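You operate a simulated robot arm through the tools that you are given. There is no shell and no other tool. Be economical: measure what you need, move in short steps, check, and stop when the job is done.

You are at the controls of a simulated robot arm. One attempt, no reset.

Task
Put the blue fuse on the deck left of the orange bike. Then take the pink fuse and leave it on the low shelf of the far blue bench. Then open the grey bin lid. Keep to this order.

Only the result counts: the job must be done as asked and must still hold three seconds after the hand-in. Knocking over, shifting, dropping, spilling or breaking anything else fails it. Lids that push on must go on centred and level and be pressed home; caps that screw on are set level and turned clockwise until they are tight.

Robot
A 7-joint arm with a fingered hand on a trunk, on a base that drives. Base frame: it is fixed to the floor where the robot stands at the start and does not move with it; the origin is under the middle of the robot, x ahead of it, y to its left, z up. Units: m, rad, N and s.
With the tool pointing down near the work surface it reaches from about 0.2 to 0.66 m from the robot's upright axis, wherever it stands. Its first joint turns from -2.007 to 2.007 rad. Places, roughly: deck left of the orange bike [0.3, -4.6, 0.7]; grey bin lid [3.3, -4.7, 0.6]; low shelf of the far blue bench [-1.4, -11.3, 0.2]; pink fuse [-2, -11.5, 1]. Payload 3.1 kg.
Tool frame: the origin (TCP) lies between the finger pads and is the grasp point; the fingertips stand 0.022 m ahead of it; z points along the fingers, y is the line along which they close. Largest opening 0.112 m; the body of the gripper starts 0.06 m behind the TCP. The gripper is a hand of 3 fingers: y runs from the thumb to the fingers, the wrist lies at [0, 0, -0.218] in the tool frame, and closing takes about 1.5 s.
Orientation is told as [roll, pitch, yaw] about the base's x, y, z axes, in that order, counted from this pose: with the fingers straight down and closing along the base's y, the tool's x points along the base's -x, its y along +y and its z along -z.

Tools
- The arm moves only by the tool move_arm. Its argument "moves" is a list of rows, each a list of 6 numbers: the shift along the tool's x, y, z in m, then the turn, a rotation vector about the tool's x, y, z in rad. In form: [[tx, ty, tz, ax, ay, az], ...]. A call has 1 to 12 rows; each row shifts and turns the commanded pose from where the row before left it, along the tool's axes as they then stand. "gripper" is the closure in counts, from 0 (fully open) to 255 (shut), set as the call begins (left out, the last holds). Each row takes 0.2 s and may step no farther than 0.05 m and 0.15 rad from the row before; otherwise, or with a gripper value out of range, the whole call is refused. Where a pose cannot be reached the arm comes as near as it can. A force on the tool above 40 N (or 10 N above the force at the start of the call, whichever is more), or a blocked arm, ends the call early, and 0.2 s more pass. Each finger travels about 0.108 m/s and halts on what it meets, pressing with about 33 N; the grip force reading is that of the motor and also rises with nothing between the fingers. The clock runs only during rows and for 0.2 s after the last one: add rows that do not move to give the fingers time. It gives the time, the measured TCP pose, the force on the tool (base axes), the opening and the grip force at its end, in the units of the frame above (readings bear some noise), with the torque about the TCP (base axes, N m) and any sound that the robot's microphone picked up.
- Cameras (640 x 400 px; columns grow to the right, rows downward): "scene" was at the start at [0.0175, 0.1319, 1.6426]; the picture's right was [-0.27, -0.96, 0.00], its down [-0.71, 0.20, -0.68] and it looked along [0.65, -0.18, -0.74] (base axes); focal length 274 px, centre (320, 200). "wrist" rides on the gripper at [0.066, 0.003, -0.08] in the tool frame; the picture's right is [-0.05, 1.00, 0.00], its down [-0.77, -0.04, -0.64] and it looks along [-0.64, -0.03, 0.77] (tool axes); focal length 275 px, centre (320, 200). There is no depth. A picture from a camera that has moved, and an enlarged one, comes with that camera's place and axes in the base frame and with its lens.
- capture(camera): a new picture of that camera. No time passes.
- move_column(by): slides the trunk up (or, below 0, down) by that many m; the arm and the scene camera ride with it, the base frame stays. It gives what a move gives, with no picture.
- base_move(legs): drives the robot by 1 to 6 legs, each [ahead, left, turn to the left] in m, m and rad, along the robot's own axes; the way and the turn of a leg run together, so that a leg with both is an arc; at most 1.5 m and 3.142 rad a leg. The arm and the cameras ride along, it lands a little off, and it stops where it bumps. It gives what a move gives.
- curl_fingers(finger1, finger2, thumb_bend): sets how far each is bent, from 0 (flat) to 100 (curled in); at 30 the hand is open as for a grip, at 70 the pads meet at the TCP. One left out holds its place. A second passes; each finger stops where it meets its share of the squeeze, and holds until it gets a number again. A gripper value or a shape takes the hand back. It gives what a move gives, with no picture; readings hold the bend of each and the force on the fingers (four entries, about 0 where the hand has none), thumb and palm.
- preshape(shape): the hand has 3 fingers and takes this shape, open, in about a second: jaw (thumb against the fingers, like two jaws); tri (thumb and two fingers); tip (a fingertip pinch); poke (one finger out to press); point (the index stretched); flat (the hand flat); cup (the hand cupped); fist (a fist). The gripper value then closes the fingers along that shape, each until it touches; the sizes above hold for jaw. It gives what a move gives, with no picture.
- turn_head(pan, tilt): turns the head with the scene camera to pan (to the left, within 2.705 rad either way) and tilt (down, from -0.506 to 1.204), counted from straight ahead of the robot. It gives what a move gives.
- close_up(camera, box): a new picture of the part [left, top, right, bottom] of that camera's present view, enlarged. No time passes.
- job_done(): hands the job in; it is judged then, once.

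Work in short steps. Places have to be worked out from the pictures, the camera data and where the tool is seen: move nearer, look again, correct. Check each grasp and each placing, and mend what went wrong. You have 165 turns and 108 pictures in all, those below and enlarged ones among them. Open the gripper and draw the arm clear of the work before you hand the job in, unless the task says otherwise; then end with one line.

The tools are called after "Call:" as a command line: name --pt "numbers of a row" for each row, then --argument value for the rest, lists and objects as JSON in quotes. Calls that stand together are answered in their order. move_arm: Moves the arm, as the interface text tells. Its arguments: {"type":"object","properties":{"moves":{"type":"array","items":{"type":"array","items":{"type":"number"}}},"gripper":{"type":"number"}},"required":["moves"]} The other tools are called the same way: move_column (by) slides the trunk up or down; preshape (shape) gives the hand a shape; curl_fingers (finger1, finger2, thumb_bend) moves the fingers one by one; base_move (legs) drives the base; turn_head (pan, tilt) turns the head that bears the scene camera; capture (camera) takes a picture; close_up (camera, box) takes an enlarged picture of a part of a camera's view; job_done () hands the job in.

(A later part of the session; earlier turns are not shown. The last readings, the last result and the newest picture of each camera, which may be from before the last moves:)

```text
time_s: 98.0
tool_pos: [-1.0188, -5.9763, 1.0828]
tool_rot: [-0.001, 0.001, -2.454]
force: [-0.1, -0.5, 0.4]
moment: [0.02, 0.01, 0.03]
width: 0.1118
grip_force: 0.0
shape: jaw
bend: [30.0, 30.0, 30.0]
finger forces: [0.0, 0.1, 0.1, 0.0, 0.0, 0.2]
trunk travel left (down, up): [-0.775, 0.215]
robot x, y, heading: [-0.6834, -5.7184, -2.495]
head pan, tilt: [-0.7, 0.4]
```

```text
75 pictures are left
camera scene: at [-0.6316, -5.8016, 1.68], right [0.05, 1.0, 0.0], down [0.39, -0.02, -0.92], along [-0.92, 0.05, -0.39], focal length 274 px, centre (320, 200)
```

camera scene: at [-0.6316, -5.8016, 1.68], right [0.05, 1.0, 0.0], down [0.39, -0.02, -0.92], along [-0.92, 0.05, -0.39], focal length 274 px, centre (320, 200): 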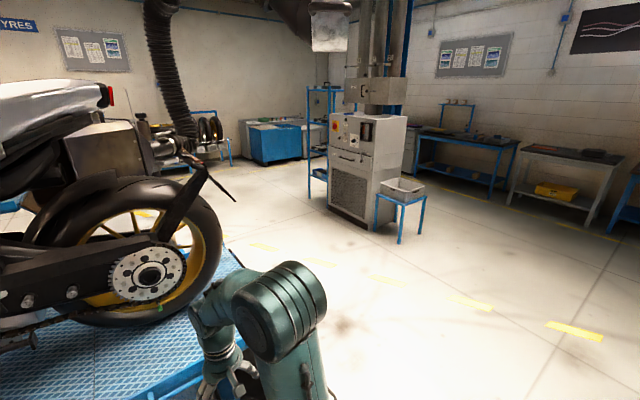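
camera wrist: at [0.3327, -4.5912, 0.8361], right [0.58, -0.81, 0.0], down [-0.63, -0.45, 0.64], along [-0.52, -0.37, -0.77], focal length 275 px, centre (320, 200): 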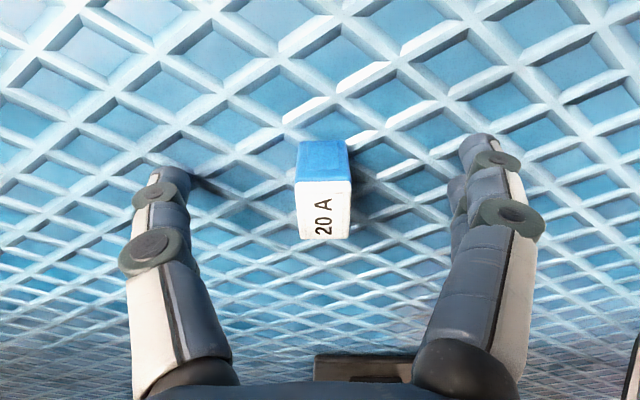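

The rear of deck 2 ends around e≈3.5–3.8 and the machine with the stool starts at e≈2.0. I'll strafe to e≈2.75 and look along the lane.

Call:
base_move --legs '[[0, -1.47, -0.018]]'

Call:
turn_head --pan 0.2 --tilt 0.4

Call:
capture --camera "scene"

```text
time_s: 105.3
tool_pos: [-1.8993, -4.7861, 1.0843]
tool_rot: [-0.001, -0.001, -2.477]
force: [-0.4, 0.9, -0.7]
moment: [-0.01, 0.02, 0.01]
width: 0.112
grip_force: 0.0
shape: jaw
bend: [30.0, 30.0, 30.0]
finger forces: [0.0, 0.0, 0.1, 0.0, 0.0, 0.1]
trunk travel left (down, up): [-0.775, 0.215]
robot x, y, heading: [-1.5544, -4.5368, -2.514]
head pan, tilt: [-0.7, 0.4]
```

```text
time_s: 106.5
tool_pos: [-1.8993, -4.7859, 1.0835]
tool_rot: [0.0, 0.001, -2.478]
force: [-0.2, -0.2, 0.2]
moment: [-0.02, 0.06, -0.03]
width: 0.1118
grip_force: 0.1
shape: jaw
bend: [30.0, 30.0, 30.0]
finger forces: [0.0, 0.1, 0.0, 0.1, 0.0, 0.0]
trunk travel left (down, up): [-0.775, 0.215]
robot x, y, heading: [-1.5579, -4.541, -2.517]
head pan, tilt: [0.201, 0.4]
```

```text
74 pictures are left
camera scene: at [-1.4796, -4.695, 1.68], right [-0.74, 0.68, 0.0], down [0.26, 0.29, -0.92], along [-0.62, -0.68, -0.39], focal length 274 px, centre (320, 200)
```

scene: 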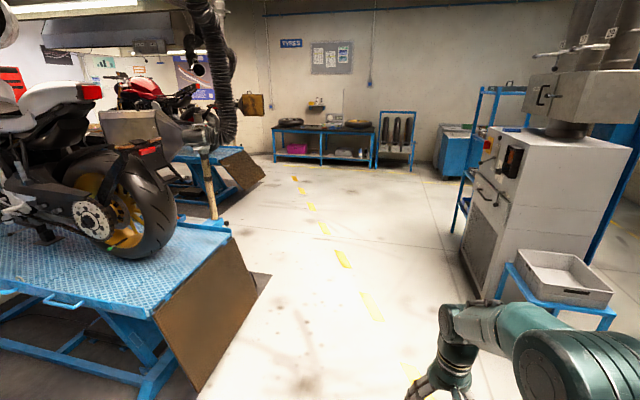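

The lane is clear. I'll go 2.57 m ahead to n≈-6.5 and look left between decks 2 and 3.

Call:
base_move --legs '[[1.3, 0, 0], [1.27, 0, 0]]'

Call:
turn_head --pan 1.45 --tilt 0.3

Call:
capture --camera "scene"

```text
time_s: 118.9
tool_pos: [-3.9795, -6.261, 1.0836]
tool_rot: [-0.001, -0.001, -2.47]
force: [-0.1, 0.7, -0.1]
moment: [0.0, -0.03, 0.0]
width: 0.1118
grip_force: 0.0
shape: jaw
bend: [30.0, 30.0, 30.0]
finger forces: [0.0, 0.0, 0.0, 0.0, 0.1, 0.0]
trunk travel left (down, up): [-0.775, 0.215]
robot x, y, heading: [-3.6355, -6.011, -2.511]
head pan, tilt: [0.201, 0.4]
```

```text
time_s: 120.3
tool_pos: [-3.9805, -6.2611, 1.0831]
tool_rot: [0.001, 0.0, -2.47]
force: [0.0, 0.8, -0.7]
moment: [-0.01, -0.02, -0.02]
width: 0.1118
grip_force: 0.2
shape: jaw
bend: [30.0, 30.0, 30.0]
finger forces: [0.0, 0.1, 0.0, 0.0, 0.0, 0.0]
trunk travel left (down, up): [-0.775, 0.215]
robot x, y, heading: [-3.6351, -6.0088, -2.514]
head pan, tilt: [1.45, 0.3]
```

```text
73 pictures are left
camera scene: at [-3.4525, -6.1801, 1.6892], right [-0.87, -0.49, 0.0], down [-0.14, 0.26, -0.96], along [0.47, -0.83, -0.3], focal length 274 px, centre (320, 200)
```

scene: 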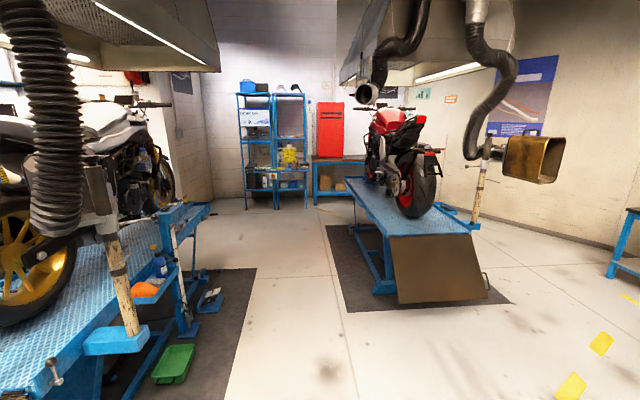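

The lane is clear and the far bench is at its end. I'll turn to face along it (+e) and drive up to about e=6.2.

Call:
base_move --legs '[[0, 0, 1.571], [1.5, 0, 0], [1.5, 0, 0], [0.4, 0, 0]]'

Call:
turn_head --pan -0.35 --tilt 0.4

Call:
capture --camera "scene"

```text
time_s: 140.7
tool_pos: [-1.4016, -9.1134, 1.0839]
tool_rot: [0.001, 0.0, -0.9]
force: [-0.5, 0.8, -0.8]
moment: [-0.01, 0.02, 0.01]
width: 0.1121
grip_force: 0.0
shape: jaw
bend: [30.0, 30.0, 30.0]
finger forces: [0.0, 0.0, 0.0, 0.0, 0.0, 0.1]
trunk travel left (down, up): [-0.775, 0.215]
robot x, y, heading: [-1.6487, -8.774, -0.939]
head pan, tilt: [1.45, 0.3]
```

```text
time_s: 142.5
tool_pos: [-1.4026, -9.1112, 1.0833]
tool_rot: [0.0, -0.001, -0.901]
force: [0.0, 0.2, 0.3]
moment: [0.0, 0.01, -0.02]
width: 0.1118
grip_force: 0.1
shape: jaw
bend: [30.0, 30.0, 30.0]
finger forces: [0.1, 0.0, 0.0, 0.0, 0.0, 0.0]
trunk travel left (down, up): [-0.775, 0.215]
robot x, y, heading: [-1.6534, -8.7702, -0.94]
head pan, tilt: [-0.351, 0.4]
```

```text
72 pictures are left
camera scene: at [-1.5369, -8.7201, 1.68], right [-0.96, -0.28, 0.0], down [-0.11, 0.37, -0.92], along [0.26, -0.89, -0.39], focal length 274 px, centre (320, 200)
```

scene: 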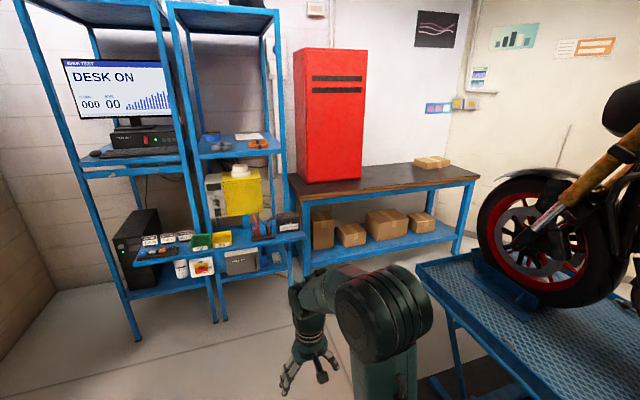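

The far bench with its low shelf and cardboard boxes is right ahead. I'll enlarge its top and the shelf to find the pink fuse.

Call:
close_up --camera "scene" --box '[380, 130, 500, 205]'

Call:
close_up --camera "scene" --box '[280, 170, 480, 295]'

```text
5.33 times, centred on (440, 168) of scene
camera zoom: at [-1.5369, -8.7201, 1.68], right [-0.96, -0.28, 0.0], down [-0.11, 0.37, -0.92], along [0.26, -0.89, -0.39], focal length 1460 px, centre (-320, 373)
```

zoom: 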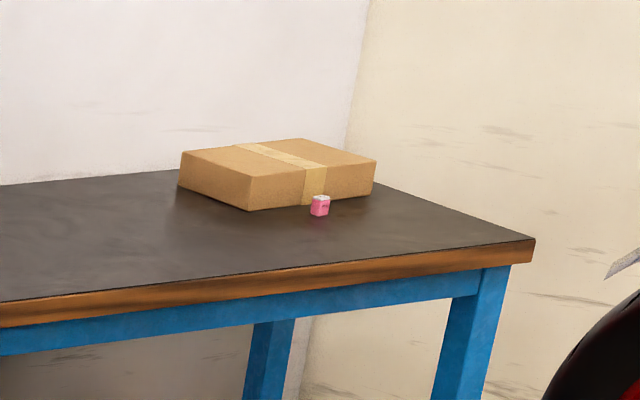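

```text
3.20 times, centred on (380, 232) of scene
camera zoom: at [-1.5369, -8.7201, 1.68], right [-0.96, -0.28, 0.0], down [-0.11, 0.37, -0.92], along [0.26, -0.89, -0.39], focal length 876 px, centre (128, 96)
```

zoom: 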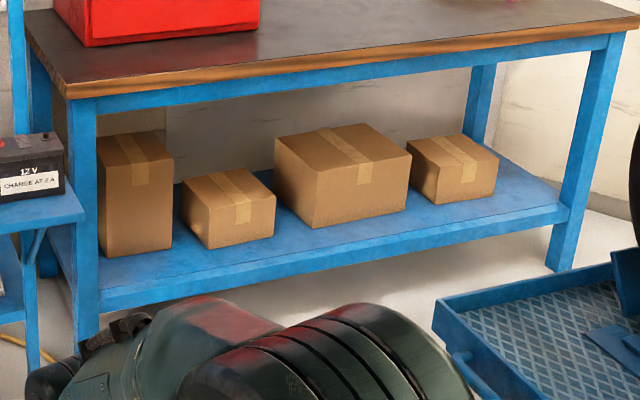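

The pink fuse stands in front of the small carton near the bench's right end. I need to know the robot's footprint for the gap between deck 3 and the bench, so I'll look down at the base.

Call:
turn_head --pan -1.57 --tilt 1.2

Call:
capture --camera "scene"

```text
time_s: 143.9
tool_pos: [-1.4023, -9.1111, 1.0843]
tool_rot: [0.0, -0.001, -0.9]
force: [0.3, -0.6, 0.7]
moment: [-0.02, 0.01, 0.0]
width: 0.1118
grip_force: 0.1
shape: jaw
bend: [30.0, 30.0, 30.0]
finger forces: [0.0, 0.1, 0.0, 0.1, 0.0, 0.1]
trunk travel left (down, up): [-0.775, 0.215]
robot x, y, heading: [-1.6522, -8.7704, -0.936]
head pan, tilt: [-1.571, 1.201]
```

```text
69 pictures are left
camera scene: at [-1.6078, -8.6642, 1.6172], right [-0.59, 0.81, 0.0], down [0.75, 0.55, -0.36], along [-0.29, -0.21, -0.93], focal length 274 px, centre (320, 200)
```

scene: 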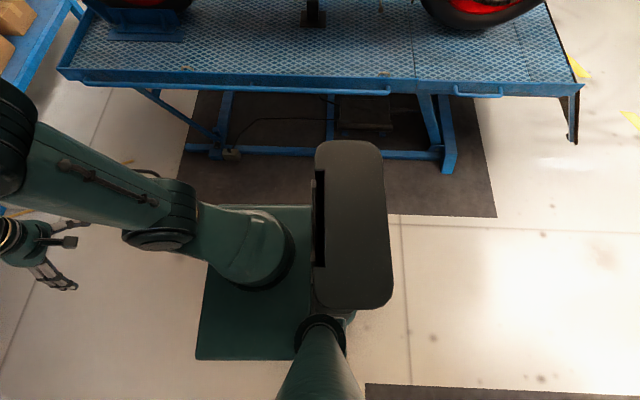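

The base plate is low, about ±0.35 m wide and 0.47 m ahead of the middle, so the gap is tight but sideways should work. I'll drive 0.95 m ahead, beside the deck end, and measure the fuse and bench better.

Call:
base_move --legs '[[0.95, 0, 0]]'

Call:
turn_head --pan -0.8 --tilt 0.55

Call:
capture --camera "scene"

```text
time_s: 148.8
tool_pos: [-0.8417, -9.8621, 1.0836]
tool_rot: [-0.001, -0.001, -0.887]
force: [0.2, 0.1, 0.5]
moment: [0.0, -0.01, 0.03]
width: 0.112
grip_force: 0.1
shape: jaw
bend: [30.0, 30.0, 30.0]
finger forces: [0.0, 0.1, 0.0, 0.1, 0.0, 0.0]
trunk travel left (down, up): [-0.775, 0.215]
robot x, y, heading: [-1.0958, -9.5221, -0.929]
head pan, tilt: [-1.571, 1.201]
```

```text
time_s: 149.9
tool_pos: [-0.8428, -9.8613, 1.0839]
tool_rot: [0.0, 0.0, -0.888]
force: [0.2, 0.3, -0.1]
moment: [-0.01, -0.01, 0.05]
width: 0.1117
grip_force: 0.0
shape: jaw
bend: [30.0, 30.0, 30.0]
finger forces: [0.1, 0.0, 0.0, 0.0, 0.0, 0.1]
trunk travel left (down, up): [-0.775, 0.215]
robot x, y, heading: [-1.0963, -9.5239, -0.927]
head pan, tilt: [-0.799, 0.55]
```

```text
68 pictures are left
camera scene: at [-1.0215, -9.4711, 1.6662], right [-0.99, 0.16, 0.0], down [0.08, 0.52, -0.85], along [-0.13, -0.84, -0.52], focal length 274 px, centre (320, 200)
```

scene: 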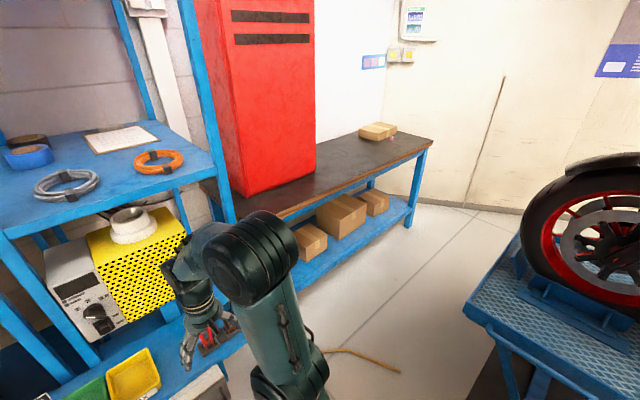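

Call:
close_up --camera "scene" --box '[350, 110, 450, 170]'

Call:
close_up --camera "scene" --box '[260, 160, 440, 280]'

```text
6.40 times, centred on (400, 140) of scene
camera zoom: at [-1.0215, -9.4711, 1.6662], right [-0.99, 0.16, 0.0], down [0.08, 0.52, -0.85], along [-0.13, -0.84, -0.52], focal length 1752 px, centre (-192, 584)
```

zoom: 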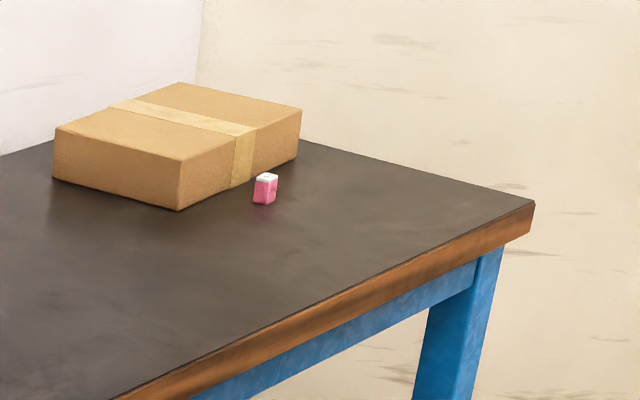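

```text
3.33 times, centred on (350, 220) of scene
camera zoom: at [-1.0215, -9.4711, 1.6662], right [-0.99, 0.16, 0.0], down [0.08, 0.52, -0.85], along [-0.13, -0.84, -0.52], focal length 912 px, centre (220, 133)
```

zoom: 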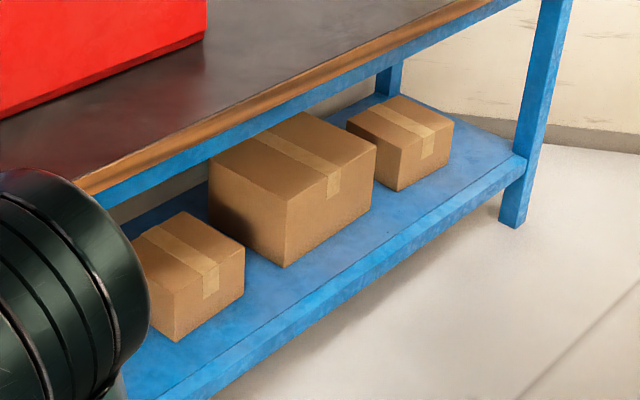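

The fuse is at about (-1.945, -11.56), bench top z≈0.90, 0.235 m in from the front edge. I'll turn to face -n and go diagonally into the gap between the tray and deck 3's corner.

Call:
base_move --legs '[[0, 0, -1.586], [0.81, 0.47, 0]]'

Call:
turn_head --pan 0.5 --tilt 0.8

Call:
capture --camera "scene"

```text
time_s: 158.7
tool_pos: [-1.8179, -10.6187, 1.084]
tool_rot: [0.001, 0.001, -2.475]
force: [-0.4, 0.8, 0.2]
moment: [0.01, 0.0, 0.01]
width: 0.1122
grip_force: 0.1
shape: jaw
bend: [30.0, 30.0, 30.0]
finger forces: [0.1, 0.0, 0.1, 0.1, 0.1, 0.1]
trunk travel left (down, up): [-0.775, 0.215]
robot x, y, heading: [-1.4771, -10.374, -2.517]
head pan, tilt: [-0.799, 0.55]
```

```text
time_s: 160.2
tool_pos: [-1.8189, -10.6188, 1.0831]
tool_rot: [-0.001, 0.0, -2.473]
force: [0.2, -0.3, -1.0]
moment: [0.01, 0.0, 0.04]
width: 0.1123
grip_force: 0.0
shape: jaw
bend: [30.0, 30.0, 30.0]
finger forces: [0.0, 0.1, 0.0, 0.0, 0.1, 0.0]
trunk travel left (down, up): [-0.775, 0.215]
robot x, y, heading: [-1.4745, -10.3705, -2.51]
head pan, tilt: [0.499, 0.799]
```

```text
65 pictures are left
camera scene: at [-1.3708, -10.5323, 1.6449], right [-0.9, 0.43, 0.0], down [0.31, 0.65, -0.7], along [-0.3, -0.63, -0.72], focal length 274 px, centre (320, 200)
```

scene: 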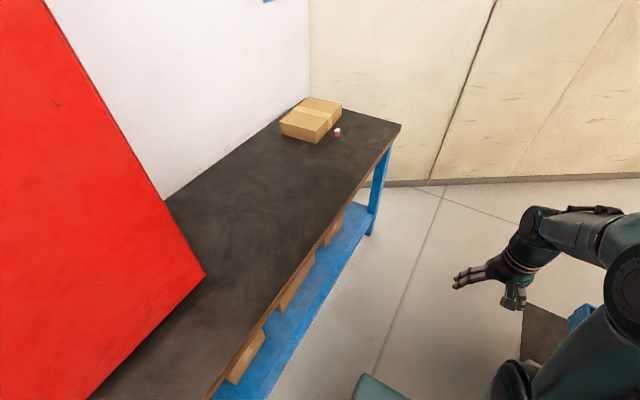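

The fuse position is confirmed at (-1.95, -11.55). I'll advance 0.86 m along the bench front.

Call:
base_move --legs '[[0.86, 0.04, 0]]'

Call:
turn_head --pan 1.3 --tilt 0.8

Call:
capture --camera "scene"

```text
time_s: 164.8
tool_pos: [-2.4986, -11.1575, 1.0829]
tool_rot: [-0.001, 0.0, -2.479]
force: [0.6, 0.2, 1.1]
moment: [0.03, 0.0, -0.03]
width: 0.1119
grip_force: 0.1
shape: jaw
bend: [30.0, 30.0, 30.0]
finger forces: [0.0, 0.1, 0.1, 0.0, 0.0, 0.0]
trunk travel left (down, up): [-0.775, 0.215]
robot x, y, heading: [-2.1547, -10.9149, -2.518]
head pan, tilt: [0.499, 0.799]
```

```text
time_s: 165.9
tool_pos: [-2.4987, -11.1597, 1.0833]
tool_rot: [0.0, 0.001, -2.48]
force: [0.4, -0.1, 0.7]
moment: [-0.03, 0.0, -0.03]
width: 0.1118
grip_force: 0.1
shape: jaw
bend: [30.0, 30.0, 30.0]
finger forces: [0.0, 0.1, 0.1, 0.0, 0.0, 0.1]
trunk travel left (down, up): [-0.775, 0.215]
robot x, y, heading: [-2.1548, -10.915, -2.517]
head pan, tilt: [1.3, 0.799]
```

```text
64 pictures are left
camera scene: at [-1.9878, -11.077, 1.6449], right [-0.94, -0.35, 0.0], down [-0.25, 0.67, -0.7], along [0.24, -0.65, -0.72], focal length 274 px, centre (320, 200)
```

scene: 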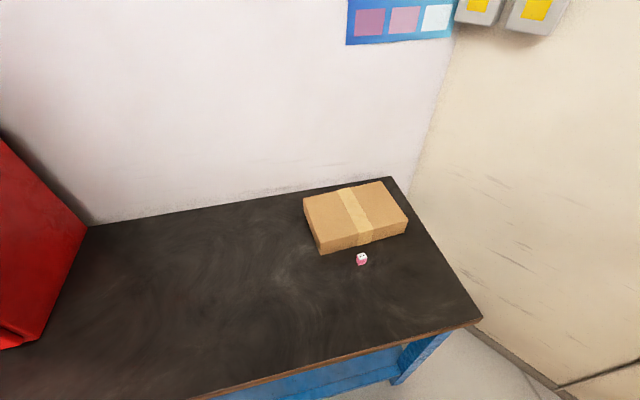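

I'm in position beside the bench. I'll move 0.15 m further so the fuse is straight to the left, and enlarge it to read its orientation.

Call:
base_move --legs '[[0.15, 0.015, 0]]'

Call:
close_up --camera "scene" --box '[260, 180, 400, 300]'

```text
time_s: 167.3
tool_pos: [-2.615, -11.2594, 1.0838]
tool_rot: [0.001, 0.0, -2.481]
force: [-0.3, 0.3, -0.1]
moment: [0.0, -0.01, -0.02]
width: 0.1121
grip_force: 0.1
shape: jaw
bend: [30.0, 30.0, 30.0]
finger forces: [0.0, 0.1, 0.1, 0.0, 0.0, 0.0]
trunk travel left (down, up): [-0.775, 0.215]
robot x, y, heading: [-2.2651, -11.0142, -2.521]
head pan, tilt: [1.3, 0.799]
```

```text
3.33 times, centred on (330, 240) of scene
camera zoom: at [-2.1032, -11.1782, 1.6449], right [-0.94, -0.34, 0.0], down [-0.25, 0.67, -0.7], along [0.24, -0.65, -0.72], focal length 912 px, centre (287, 67)
```

zoom: 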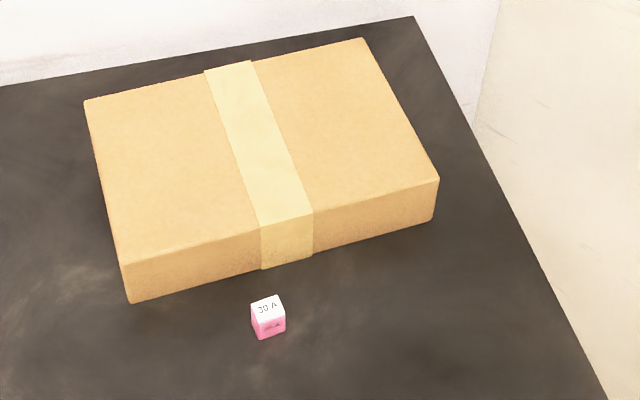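

The fuse is aligned with the carton and bench, 0.056 m in front of the carton face. I'll swing the arm round to the left in an arc, keeping the hand radial.

Call:
move_arm --pt "0.0021 0.0426 0 0 0 -0.1035" --pt "0.0021 0.0426 0 0 0 -0.1035" --pt "0.0021 0.0426 0 0 0 -0.1035" --pt "0.0021 0.0426 0 0 0 -0.1035" --pt "0.0021 0.0426 0 0 0 -0.1035" --pt "0.0021 0.0426 0 0 0 -0.1035" --pt "0.0021 0.0426 0 0 0 -0.1035" --pt "0.0021 0.0426 0 0 0 -0.1035" --pt "0 0 0 0 0 0"

Call:
move_arm --pt "0.0021 0.0426 0 0 0 -0.1035" --pt "0.0021 0.0426 0 0 0 -0.1035" --pt "0.0021 0.0426 0 0 0 -0.1035" --pt "0.0021 0.0426 0 0 0 -0.1035" --pt "0.0021 0.0426 0 0 0 -0.1035" --pt "0.0021 0.0426 0 0 0 -0.1035" --pt "0.0021 0.0426 0 0 0 -0.1035" --pt "0 0 0 0 0 0"

Call:
capture --camera "wrist"

```text
time_s: 169.3
tool_pos: [-2.3235, -11.4162, 1.0827]
tool_rot: [0.001, 0.0, -1.651]
force: [-0.2, 0.2, -0.3]
moment: [-0.02, -0.04, -0.02]
width: 0.1122
grip_force: 0.0
shape: jaw
bend: [30.0, 30.0, 30.0]
finger forces: [0.1, 0.0, 0.0, 0.1, 0.1, 0.0]
trunk travel left (down, up): [-0.775, 0.215]
robot x, y, heading: [-2.267, -11.0127, -2.519]
head pan, tilt: [1.3, 0.799]
```

```text
time_s: 171.1
tool_pos: [-2.0445, -11.3374, 1.0812]
tool_rot: [0.0, 0.001, -0.928]
force: [-0.8, -0.4, -0.2]
moment: [-0.01, -0.04, 0.0]
width: 0.1118
grip_force: 0.1
shape: jaw
bend: [30.0, 30.0, 30.0]
finger forces: [0.0, 0.0, 0.0, 0.0, 0.0, 0.1]
trunk travel left (down, up): [-0.775, 0.215]
robot x, y, heading: [-2.2693, -11.0126, -2.518]
head pan, tilt: [1.3, 0.799]
```

```text
62 pictures are left
camera wrist: at [-2.0811, -11.283, 1.1631], right [0.83, 0.56, 0.0], down [0.43, -0.64, 0.64], along [0.36, -0.53, -0.77], focal length 275 px, centre (320, 200)
```

wrist: 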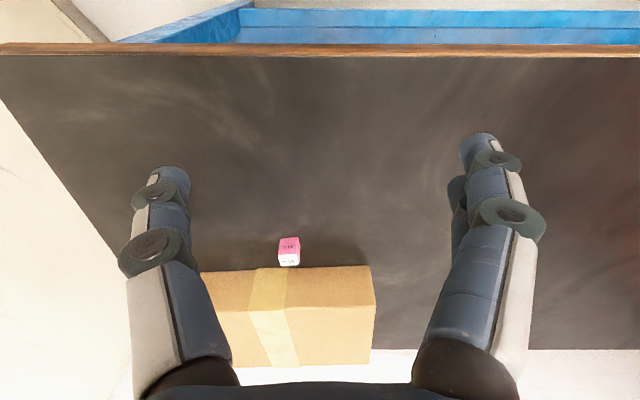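

The fuse top is at (-1.951, -11.548), consistent across views. I'll move over it at z≈1.0 and check.

Call:
move_arm --pt "-0.045 -0.01 0.01 0 0 0" --pt "-0.045 -0.01 0.015 0 0 0" --pt "-0.045 -0.01 0.015 0 0 0" --pt "-0.045 -0.011 0.015 0 0 0" --pt "-0.039 -0.01 0.025 0 0 0" --pt "0 0 0 0 0 0"

Call:
capture --camera "wrist"

```text
time_s: 172.5
tool_pos: [-1.9578, -11.5337, 1.009]
tool_rot: [0.002, -0.001, -0.929]
force: [0.3, -0.9, 0.4]
moment: [0.01, 0.0, -0.04]
width: 0.112
grip_force: 0.1
shape: jaw
bend: [30.0, 30.0, 30.0]
finger forces: [0.1, 0.0, 0.0, 0.0, 0.1, 0.0]
out of reach, approached as far as the arm can: row 5
trunk travel left (down, up): [-0.775, 0.215]
robot x, y, heading: [-2.2695, -11.011, -2.514]
head pan, tilt: [1.3, 0.799]
```

```text
61 pictures are left
camera wrist: at [-1.9946, -11.4791, 1.0904], right [0.83, 0.56, 0.0], down [0.43, -0.64, 0.64], along [0.36, -0.53, -0.77], focal length 275 px, centre (320, 200)
```

wrist: 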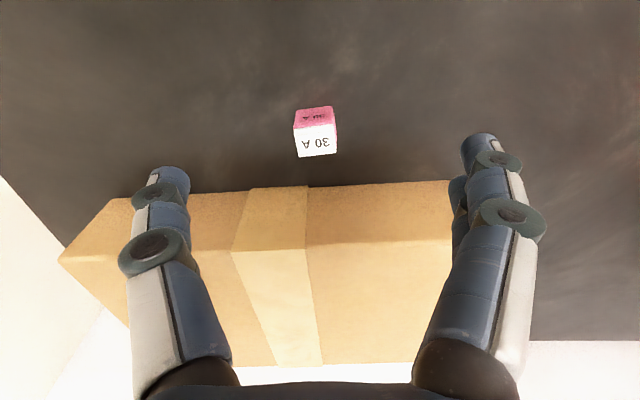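

The arm hit its reach limit at this height, and I need about 13 mm more. I'll try while descending, since lower may reach further.

Call:
move_arm --pt "0 0 0.03 0 0 0" --pt "-0.012 -0.001 0.01 0 0 0" --pt "0 0 0 0 0 0"

Call:
capture --camera "wrist"

```text
time_s: 173.3
tool_pos: [-1.9555, -11.5352, 0.9686]
tool_rot: [-0.001, 0.001, -0.929]
force: [-0.6, -0.3, 0.1]
moment: [0.02, 0.02, 0.0]
width: 0.1117
grip_force: 0.0
shape: jaw
bend: [30.0, 30.0, 30.0]
finger forces: [0.0, 0.0, 0.0, 0.0, 0.0, 0.0]
out of reach, approached as far as the arm can: row 2
trunk travel left (down, up): [-0.775, 0.215]
robot x, y, heading: [-2.2677, -11.012, -2.526]
head pan, tilt: [1.3, 0.799]
```

```text
60 pictures are left
camera wrist: at [-1.9927, -11.4796, 1.05], right [0.83, 0.56, 0.0], down [0.43, -0.64, 0.64], along [0.36, -0.53, -0.77], focal length 275 px, centre (320, 200)
```

wrist: 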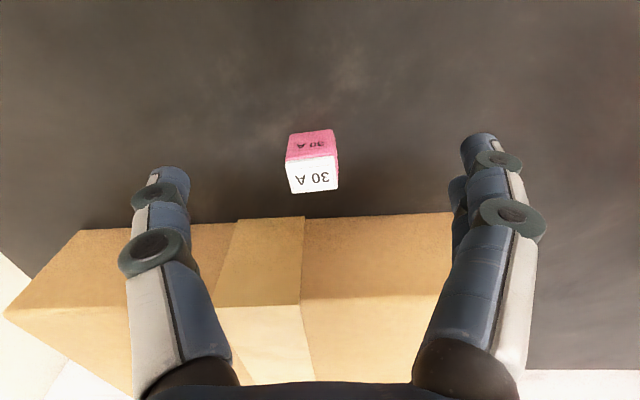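

I'm still 13 mm short toward the wall. I'll nudge the base 15 mm left; the fingers are still above the fuse.

Call:
base_move --legs '[[0, 0.015, 0]]'

Call:
capture --camera "wrist"

```text
time_s: 174.1
tool_pos: [-1.9462, -11.5467, 0.9689]
tool_rot: [-0.001, 0.0, -0.929]
force: [0.2, 0.7, -0.2]
moment: [-0.01, 0.02, -0.02]
width: 0.112
grip_force: 0.0
shape: jaw
bend: [30.0, 30.0, 30.0]
finger forces: [0.0, 0.1, 0.1, 0.0, 0.0, 0.1]
trunk travel left (down, up): [-0.775, 0.215]
robot x, y, heading: [-2.2635, -11.0231, -2.522]
head pan, tilt: [1.3, 0.799]
```

```text
59 pictures are left
camera wrist: at [-1.9843, -11.4914, 1.0505], right [0.83, 0.56, 0.0], down [0.43, -0.64, 0.64], along [0.36, -0.53, -0.77], focal length 275 px, centre (320, 200)
```

wrist: 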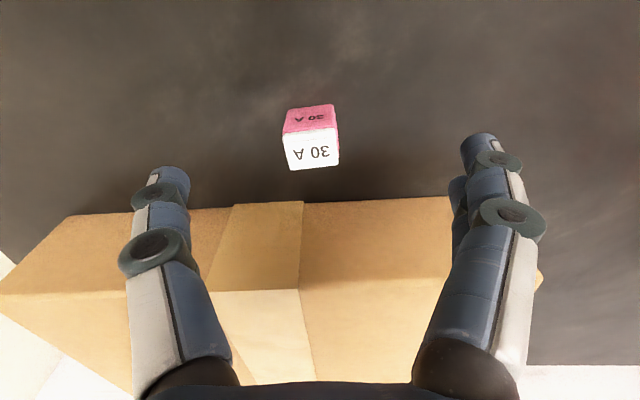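

The TCP is now over the fuse within 4 mm. I'll descend to 0.926.

Call:
move_arm --pt "0 -0.004 0.015 0 0 0" --pt "0 0 0.015 0 0 0" --pt "0 0 0.01 0 0 0" --pt "0 0 0 0 0 0"

Call:
capture --camera "wrist"

```text
time_s: 175.1
tool_pos: [-1.9523, -11.5462, 0.9291]
tool_rot: [0.002, -0.001, -0.929]
force: [0.7, -0.8, 0.1]
moment: [0.0, -0.05, 0.0]
width: 0.1121
grip_force: 0.1
shape: jaw
bend: [30.0, 30.0, 30.0]
finger forces: [0.0, 0.0, 0.0, 0.1, 0.0, 0.1]
out of reach, approached as far as the arm can: row 3
trunk travel left (down, up): [-0.775, 0.215]
robot x, y, heading: [-2.2624, -11.0244, -2.518]
head pan, tilt: [1.3, 0.799]
```

```text
58 pictures are left
camera wrist: at [-1.9892, -11.4916, 1.0107], right [0.83, 0.56, 0.0], down [0.43, -0.64, 0.64], along [0.36, -0.53, -0.77], focal length 275 px, centre (320, 200)
```

wrist: 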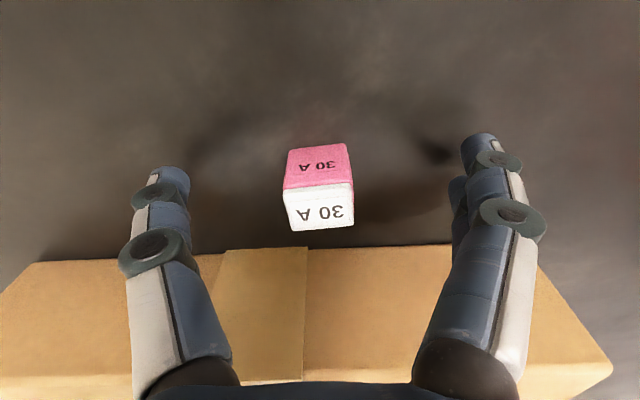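

The fuse is centred between the fingers, so I'll close.

Call:
move_arm --pt "0 0 0 0 0 0" --pt "0 0 0 0 0 0" --pt "0 0 0 0 0 0" --pt "0 0 0 0 0 0" --pt "0 0 0 0 0 0" --pt "0 0 0 0 0 0" --pt "0 0 0 0 0 0" --pt "0 0 0 0 0 0" --pt "0 0 0 0 0 0" --gripper 255

Call:
capture --camera "wrist"

```text
time_s: 177.1
tool_pos: [-1.9535, -11.5468, 0.9297]
tool_rot: [0.0, 0.0, -0.93]
force: [-0.3, -1.9, 1.2]
moment: [-0.02, -0.03, -0.05]
width: 0.0158
grip_force: 33.5
shape: jaw
bend: [75.0, 72.0, 71.0]
finger forces: [11.7, 20.6, 0.0, 0.1, 29.3, 0.0]
trunk travel left (down, up): [-0.775, 0.215]
robot x, y, heading: [-2.2581, -11.0257, -2.522]
head pan, tilt: [1.3, 0.799]
```

```text
57 pictures are left
camera wrist: at [-1.9894, -11.4916, 1.011], right [0.83, 0.56, 0.0], down [0.43, -0.64, 0.64], along [0.36, -0.53, -0.77], focal length 275 px, centre (320, 200)
```

wrist: 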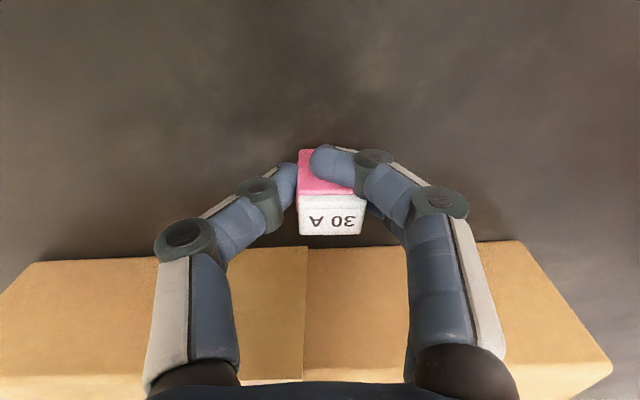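

It's grasped. I'll lift and draw the hand back over the bench's front edge, then check the fuse.

Call:
move_arm --pt "0 0 -0.02 0 0 0" --pt "0 0 -0.04 0 0 0" --pt "0.01 0 -0.045 0 0 0" --pt "0.045 0 -0.015 0 0 0" --pt "0.05 0 0 0 0 0" --pt "0.05 0 0 0 0 0" --pt "0.05 0 0 0 0 0" --pt "0 0 0 0 0 0"

Call:
capture --camera "wrist"

Call:
turn_head --pan 1.6 --tilt 1.1

Call:
capture --camera "scene"

```text
time_s: 178.8
tool_pos: [-2.0716, -11.3794, 1.0487]
tool_rot: [0.0, -0.001, -0.929]
force: [0.2, -0.4, -0.4]
moment: [0.01, 0.02, -0.03]
width: 0.0143
grip_force: 33.1
shape: jaw
bend: [75.0, 71.0, 71.0]
finger forces: [10.7, 21.4, 0.1, 0.1, 27.4, 0.0]
trunk travel left (down, up): [-0.775, 0.215]
robot x, y, heading: [-2.2623, -11.0291, -2.518]
head pan, tilt: [1.3, 0.799]
```

```text
56 pictures are left
camera wrist: at [-2.1086, -11.3247, 1.129], right [0.83, 0.56, 0.0], down [0.43, -0.64, 0.64], along [0.36, -0.53, -0.77], focal length 275 px, centre (320, 200)
```

wrist: 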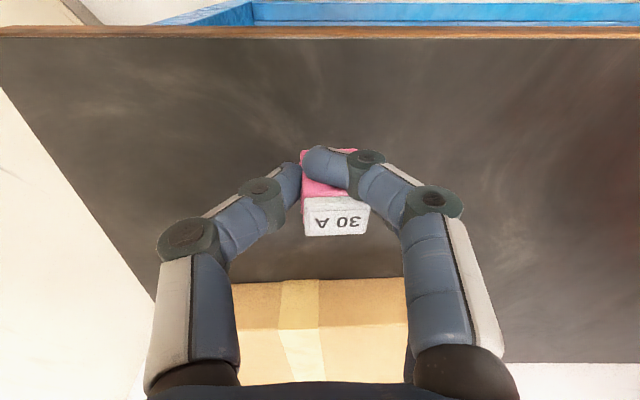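

```text
time_s: 179.7
tool_pos: [-2.0722, -11.3793, 1.0483]
tool_rot: [0.001, 0.0, -0.928]
force: [-0.4, 0.3, 0.1]
moment: [-0.01, 0.02, 0.04]
width: 0.0144
grip_force: 32.8
shape: jaw
bend: [75.0, 71.0, 71.0]
finger forces: [10.6, 21.4, 0.1, 0.1, 27.5, 0.0]
trunk travel left (down, up): [-0.775, 0.215]
robot x, y, heading: [-2.259, -11.0261, -2.518]
head pan, tilt: [1.6, 1.1]
```

```text
55 pictures are left
camera scene: at [-2.0834, -11.1645, 1.6231], right [-0.8, -0.61, 0.0], down [-0.54, 0.71, -0.45], along [0.28, -0.36, -0.89], focal length 274 px, centre (320, 200)
```

scene: 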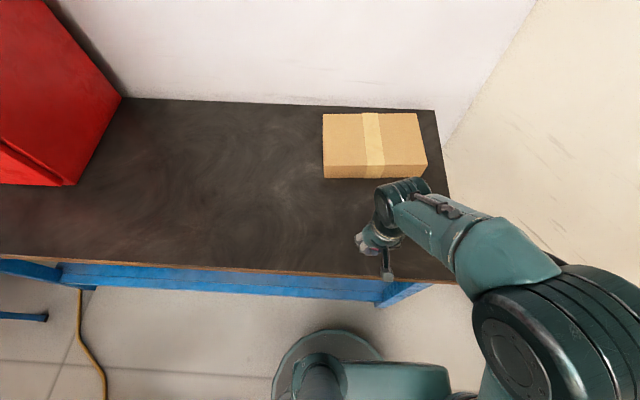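

The fuse is lifted and held. The robot body is narrower than I feared (about ±0.2 m), so there's room. I'll retract the hand 4 cm, then drive back 0.29 m and right 0.08 m so the hand clears the bench front before going down.

Call:
move_arm --pt "0.04 0 0 0 0 0" --pt "0 0 0 0 0 0"

Call:
base_move --legs '[[-0.29, -0.08, 0]]'

Call:
capture --camera "scene"

Call:
capture --camera "wrist"

```text
time_s: 180.2
tool_pos: [-2.0964, -11.3488, 1.0482]
tool_rot: [0.0, 0.001, -0.928]
force: [0.2, 0.0, -0.1]
moment: [-0.01, -0.01, 0.0]
width: 0.0142
grip_force: 32.9
shape: jaw
bend: [75.0, 71.0, 71.0]
finger forces: [10.3, 21.4, 0.0, 0.1, 27.4, 0.0]
trunk travel left (down, up): [-0.775, 0.215]
robot x, y, heading: [-2.2614, -11.0246, -2.517]
head pan, tilt: [1.6, 1.1]
```

```text
time_s: 182.3
tool_pos: [-1.9086, -11.1149, 1.0483]
tool_rot: [0.0, 0.0, -0.927]
force: [0.1, -0.2, -0.1]
moment: [0.0, -0.03, 0.0]
width: 0.0142
grip_force: 33.1
shape: jaw
bend: [75.0, 71.0, 71.0]
finger forces: [10.1, 21.5, 0.1, 0.1, 27.4, 0.0]
trunk travel left (down, up): [-0.775, 0.215]
robot x, y, heading: [-2.073, -10.792, -2.512]
head pan, tilt: [1.6, 1.1]
```

```text
54 pictures are left
camera scene: at [-1.8942, -10.9308, 1.6231], right [-0.79, -0.61, 0.0], down [-0.54, 0.71, -0.45], along [0.28, -0.36, -0.89], focal length 274 px, centre (320, 200)
```

scene: 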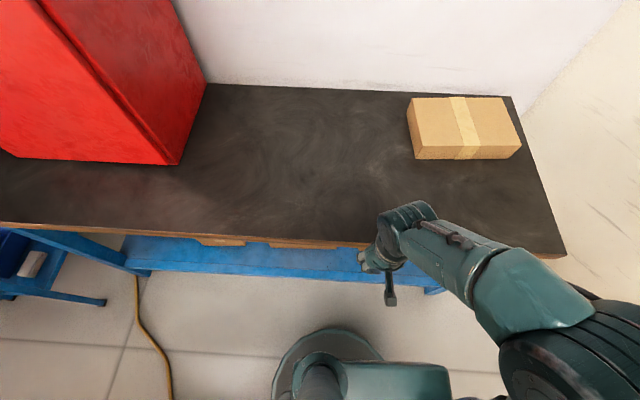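

```text
53 pictures are left
camera wrist: at [-1.9455, -11.0594, 1.1291], right [0.83, 0.56, 0.0], down [0.43, -0.64, 0.64], along [0.36, -0.53, -0.77], focal length 275 px, centre (320, 200)
```

wrist: 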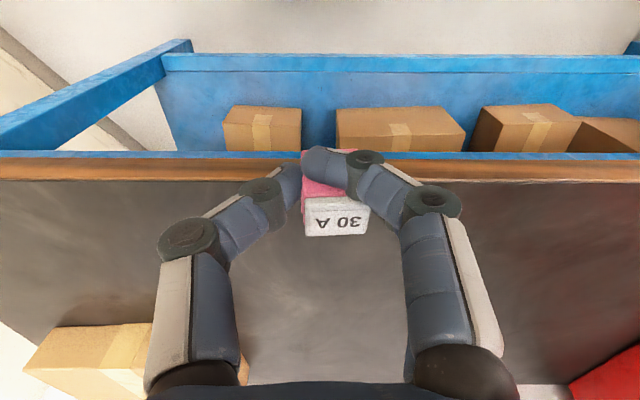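

The hand is in front of the gap between two cartons (n≈-8.08), 0.1 m clear of the bench front. I'll lower the trunk in two steps, watching clearance.

Call:
move_column --by -0.4

Call:
capture --camera "wrist"

Call:
capture --camera "scene"

```text
time_s: 186.1
tool_pos: [-1.908, -11.1142, 0.6483]
tool_rot: [-0.001, 0.002, -0.927]
force: [0.3, -1.0, -0.2]
moment: [0.01, -0.04, -0.01]
width: 0.014
grip_force: 33.1
shape: jaw
bend: [75.0, 71.0, 71.0]
finger forces: [10.1, 21.4, 0.0, 0.0, 27.3, 0.0]
trunk travel left (down, up): [-0.375, 0.615]
robot x, y, heading: [-2.07, -10.7936, -2.519]
head pan, tilt: [1.6, 1.1]
```

```text
52 pictures are left
camera wrist: at [-1.9458, -11.0596, 0.7291], right [0.83, 0.56, 0.0], down [0.43, -0.64, 0.64], along [0.36, -0.53, -0.77], focal length 275 px, centre (320, 200)
```

wrist: 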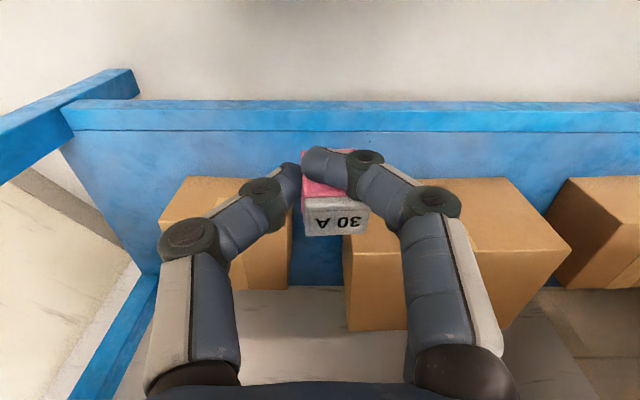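

```text
51 pictures are left
camera scene: at [-1.8947, -10.9312, 1.2231], right [-0.79, -0.61, 0.0], down [-0.54, 0.71, -0.45], along [0.28, -0.36, -0.89], focal length 274 px, centre (320, 200)
```

scene: 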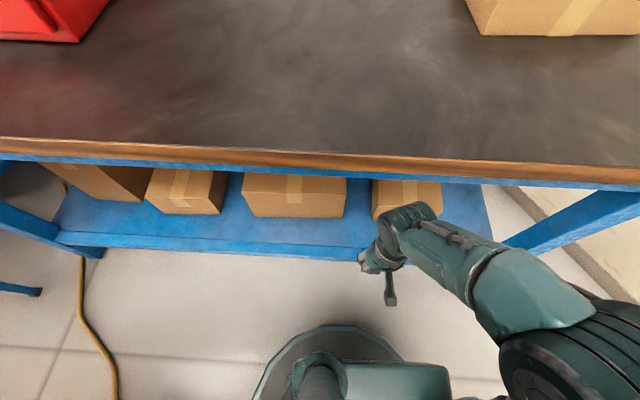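

The shelf triangulates to z≈0.235 with its front edge at e≈8.03, and the cartons' faces at e≈8.15. I'll lower another 0.33 m.

Call:
move_column --by -0.33

Call:
capture --camera "wrist"

Call:
turn_head --pan 1.5 --tilt 0.7

Call:
capture --camera "scene"

```text
time_s: 189.4
tool_pos: [-1.9088, -11.1145, 0.3171]
tool_rot: [0.001, 0.0, -0.927]
force: [-0.1, 0.8, -1.0]
moment: [-0.01, -0.03, -0.01]
width: 0.0141
grip_force: 33.3
shape: jaw
bend: [75.0, 71.0, 71.0]
finger forces: [10.0, 21.5, 0.0, 0.1, 27.4, 0.0]
trunk travel left (down, up): [-0.045, 0.945]
robot x, y, heading: [-2.0721, -10.7953, -2.522]
head pan, tilt: [1.6, 1.1]
```

```text
50 pictures are left
camera wrist: at [-1.9458, -11.0596, 0.399], right [0.83, 0.56, 0.0], down [0.43, -0.64, 0.64], along [0.36, -0.53, -0.77], focal length 275 px, centre (320, 200)
```

wrist: 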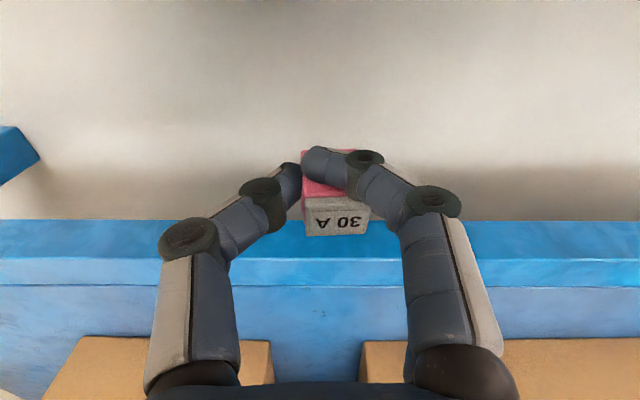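

```text
time_s: 190.2
tool_pos: [-1.9084, -11.1141, 0.3174]
tool_rot: [0.0, 0.0, -0.925]
force: [0.5, -0.9, 0.5]
moment: [0.01, 0.02, 0.01]
width: 0.0143
grip_force: 33.6
shape: jaw
bend: [75.0, 71.0, 71.0]
finger forces: [10.1, 21.4, 0.0, 0.0, 27.2, 0.0]
trunk travel left (down, up): [-0.045, 0.945]
robot x, y, heading: [-2.073, -10.7932, -2.522]
head pan, tilt: [1.499, 0.7]
```

```text
49 pictures are left
camera scene: at [-1.8885, -10.9533, 0.923], right [-0.85, -0.52, 0.0], down [-0.34, 0.55, -0.76], along [0.4, -0.65, -0.64], focal length 274 px, centre (320, 200)
```

scene: 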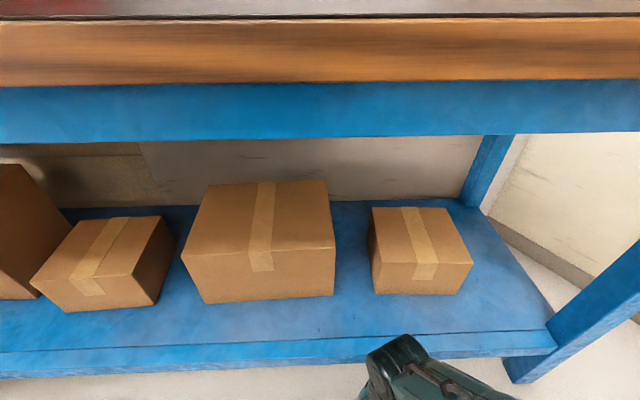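

The shelf top is at z≈0.258, and the strip in front of the cartons runs from e≈8.03 to 8.13. I'll rise 2 cm and move straight in 0.205 m.

Call:
move_arm --pt "0 0 -0.02 0 0 0" --pt "-0.041 0 0 0 0 0" --pt "-0.041 0 0 0 0 0" --pt "-0.041 0 0 0 0 0" --pt "-0.041 0 0 0 0 0" --pt "-0.041 0 0 0 0 0" --pt "0 0 0 0 0 0"

Call:
capture --camera "wrist"

Call:
capture --camera "scene"

```text
time_s: 191.8
tool_pos: [-1.7862, -11.28, 0.3369]
tool_rot: [0.0, 0.001, -0.926]
force: [0.1, -0.4, -0.6]
moment: [0.0, 0.03, -0.01]
width: 0.0136
grip_force: 33.0
shape: jaw
bend: [76.0, 71.0, 71.0]
finger forces: [8.5, 21.8, 0.0, 0.0, 26.5, 0.0]
trunk travel left (down, up): [-0.045, 0.945]
robot x, y, heading: [-2.07, -10.7901, -2.519]
head pan, tilt: [1.499, 0.7]
```

```text
48 pictures are left
camera wrist: at [-1.8237, -11.2251, 0.418], right [0.83, 0.56, 0.0], down [0.44, -0.64, 0.64], along [0.36, -0.53, -0.77], focal length 275 px, centre (320, 200)
```

wrist: 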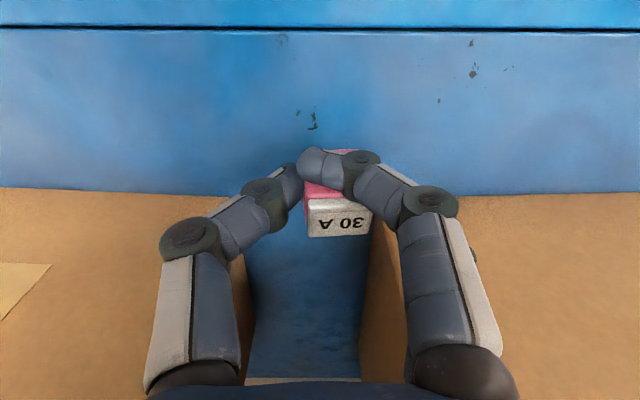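

```text
47 pictures are left
camera scene: at [-1.8885, -10.9534, 0.923], right [-0.85, -0.52, 0.0], down [-0.34, 0.55, -0.76], along [0.4, -0.65, -0.64], focal length 274 px, centre (320, 200)
```

scene: 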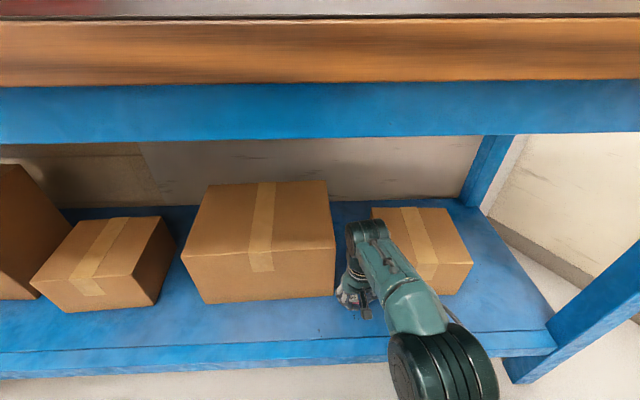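

The hand is in the strip, 6 cm in front of the carton faces. I'll lower onto the shelf carefully.

Call:
move_arm --pt "0 0 0.02 0 0 0" --pt "0 0 0.015 0 0 0" --pt "0 0 0.005 0 0 0" --pt "0 0 0 0 0 0"

Call:
capture --camera "wrist"

```text
time_s: 192.8
tool_pos: [-1.7855, -11.2785, 0.2979]
tool_rot: [0.0, 0.002, -0.927]
force: [0.2, 0.4, 0.4]
moment: [-0.01, 0.02, -0.06]
width: 0.0132
grip_force: 32.8
shape: jaw
bend: [76.0, 71.0, 71.0]
finger forces: [8.4, 22.0, 0.1, 0.1, 26.3, 0.0]
trunk travel left (down, up): [-0.045, 0.945]
robot x, y, heading: [-2.0716, -10.7944, -2.512]
head pan, tilt: [1.499, 0.7]
```

```text
46 pictures are left
camera wrist: at [-1.8233, -11.223, 0.3793], right [0.83, 0.56, 0.0], down [0.43, -0.64, 0.64], along [0.36, -0.53, -0.77], focal length 275 px, centre (320, 200)
```

wrist: 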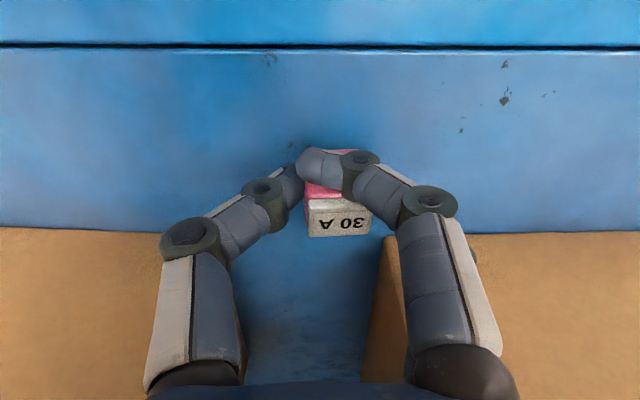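

No contact yet, so I'll go down in small steps.

Call:
move_arm --pt "0 0 0.003 0 0 0" --pt "0 0 0.003 0 0 0" --pt "0 0 0 0 0 0"

Call:
move_arm --pt "0 0 0.002 0 0 0" --pt "0 0 0.002 0 0 0" --pt "0 0 0 0 0 0"

```text
time_s: 193.6
tool_pos: [-1.7866, -11.2793, 0.292]
tool_rot: [0.002, 0.0, -0.927]
force: [-1.5, -0.3, 0.3]
moment: [0.01, -0.04, 0.02]
width: 0.0133
grip_force: 32.9
shape: jaw
bend: [76.0, 71.0, 71.0]
finger forces: [8.5, 21.9, 0.0, 0.0, 26.3, 0.0]
trunk travel left (down, up): [-0.045, 0.945]
robot x, y, heading: [-2.0707, -10.7892, -2.524]
head pan, tilt: [1.499, 0.7]
```

```text
time_s: 194.4
tool_pos: [-1.7856, -11.278, 0.2869]
tool_rot: [-0.001, 0.0, -0.927]
force: [0.0, 0.2, 0.3]
moment: [0.0, -0.06, -0.02]
width: 0.0132
grip_force: 33.0
shape: jaw
bend: [76.0, 71.0, 71.0]
finger forces: [8.4, 21.9, 0.1, 0.0, 26.2, 0.0]
trunk travel left (down, up): [-0.045, 0.945]
robot x, y, heading: [-2.0718, -10.7929, -2.52]
head pan, tilt: [1.499, 0.7]
```

Call:
move_arm --pt "0 0 0.002 0 0 0" --pt "0 0 0.002 0 0 0" --pt "0 0 0 0 0 0"

Call:
move_arm --pt "0 0 0.002 0 0 0" --pt "0 0 0.002 0 0 0" --pt "0 0 0 0 0 0"

Call:
capture --camera "wrist"

```text
time_s: 195.2
tool_pos: [-1.7855, -11.2796, 0.2838]
tool_rot: [0.0, 0.0, -0.929]
force: [0.0, -0.2, -0.1]
moment: [0.01, -0.03, 0.02]
width: 0.0135
grip_force: 32.7
shape: jaw
bend: [76.0, 71.0, 71.0]
finger forces: [8.4, 21.8, 0.0, 0.1, 26.3, 0.0]
trunk travel left (down, up): [-0.045, 0.945]
robot x, y, heading: [-2.0749, -10.7929, -2.52]
head pan, tilt: [1.499, 0.7]
```

```text
time_s: 196.0
tool_pos: [-1.7859, -11.279, 0.2799]
tool_rot: [-0.001, -0.002, -0.927]
force: [-1.9, 0.0, 3.1]
moment: [-0.04, -0.08, 0.01]
width: 0.0132
grip_force: 33.0
shape: jaw
bend: [76.0, 71.0, 71.0]
finger forces: [8.7, 21.8, 0.1, 0.1, 27.4, 0.1]
trunk travel left (down, up): [-0.045, 0.945]
robot x, y, heading: [-2.0707, -10.7956, -2.515]
head pan, tilt: [1.499, 0.7]
```

```text
45 pictures are left
camera wrist: at [-1.823, -11.2234, 0.3616], right [0.83, 0.56, 0.0], down [0.43, -0.64, 0.64], along [0.36, -0.53, -0.77], focal length 275 px, centre (320, 200)
```

wrist: 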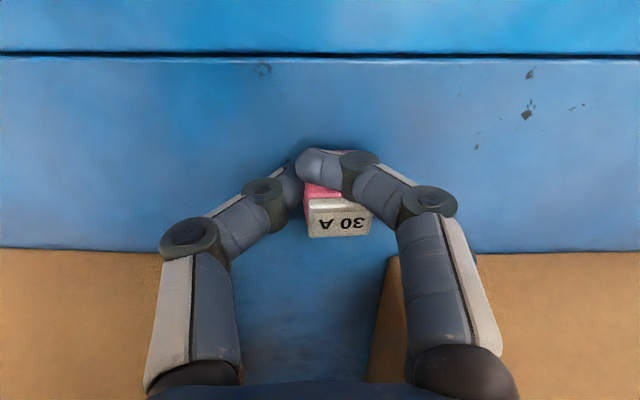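

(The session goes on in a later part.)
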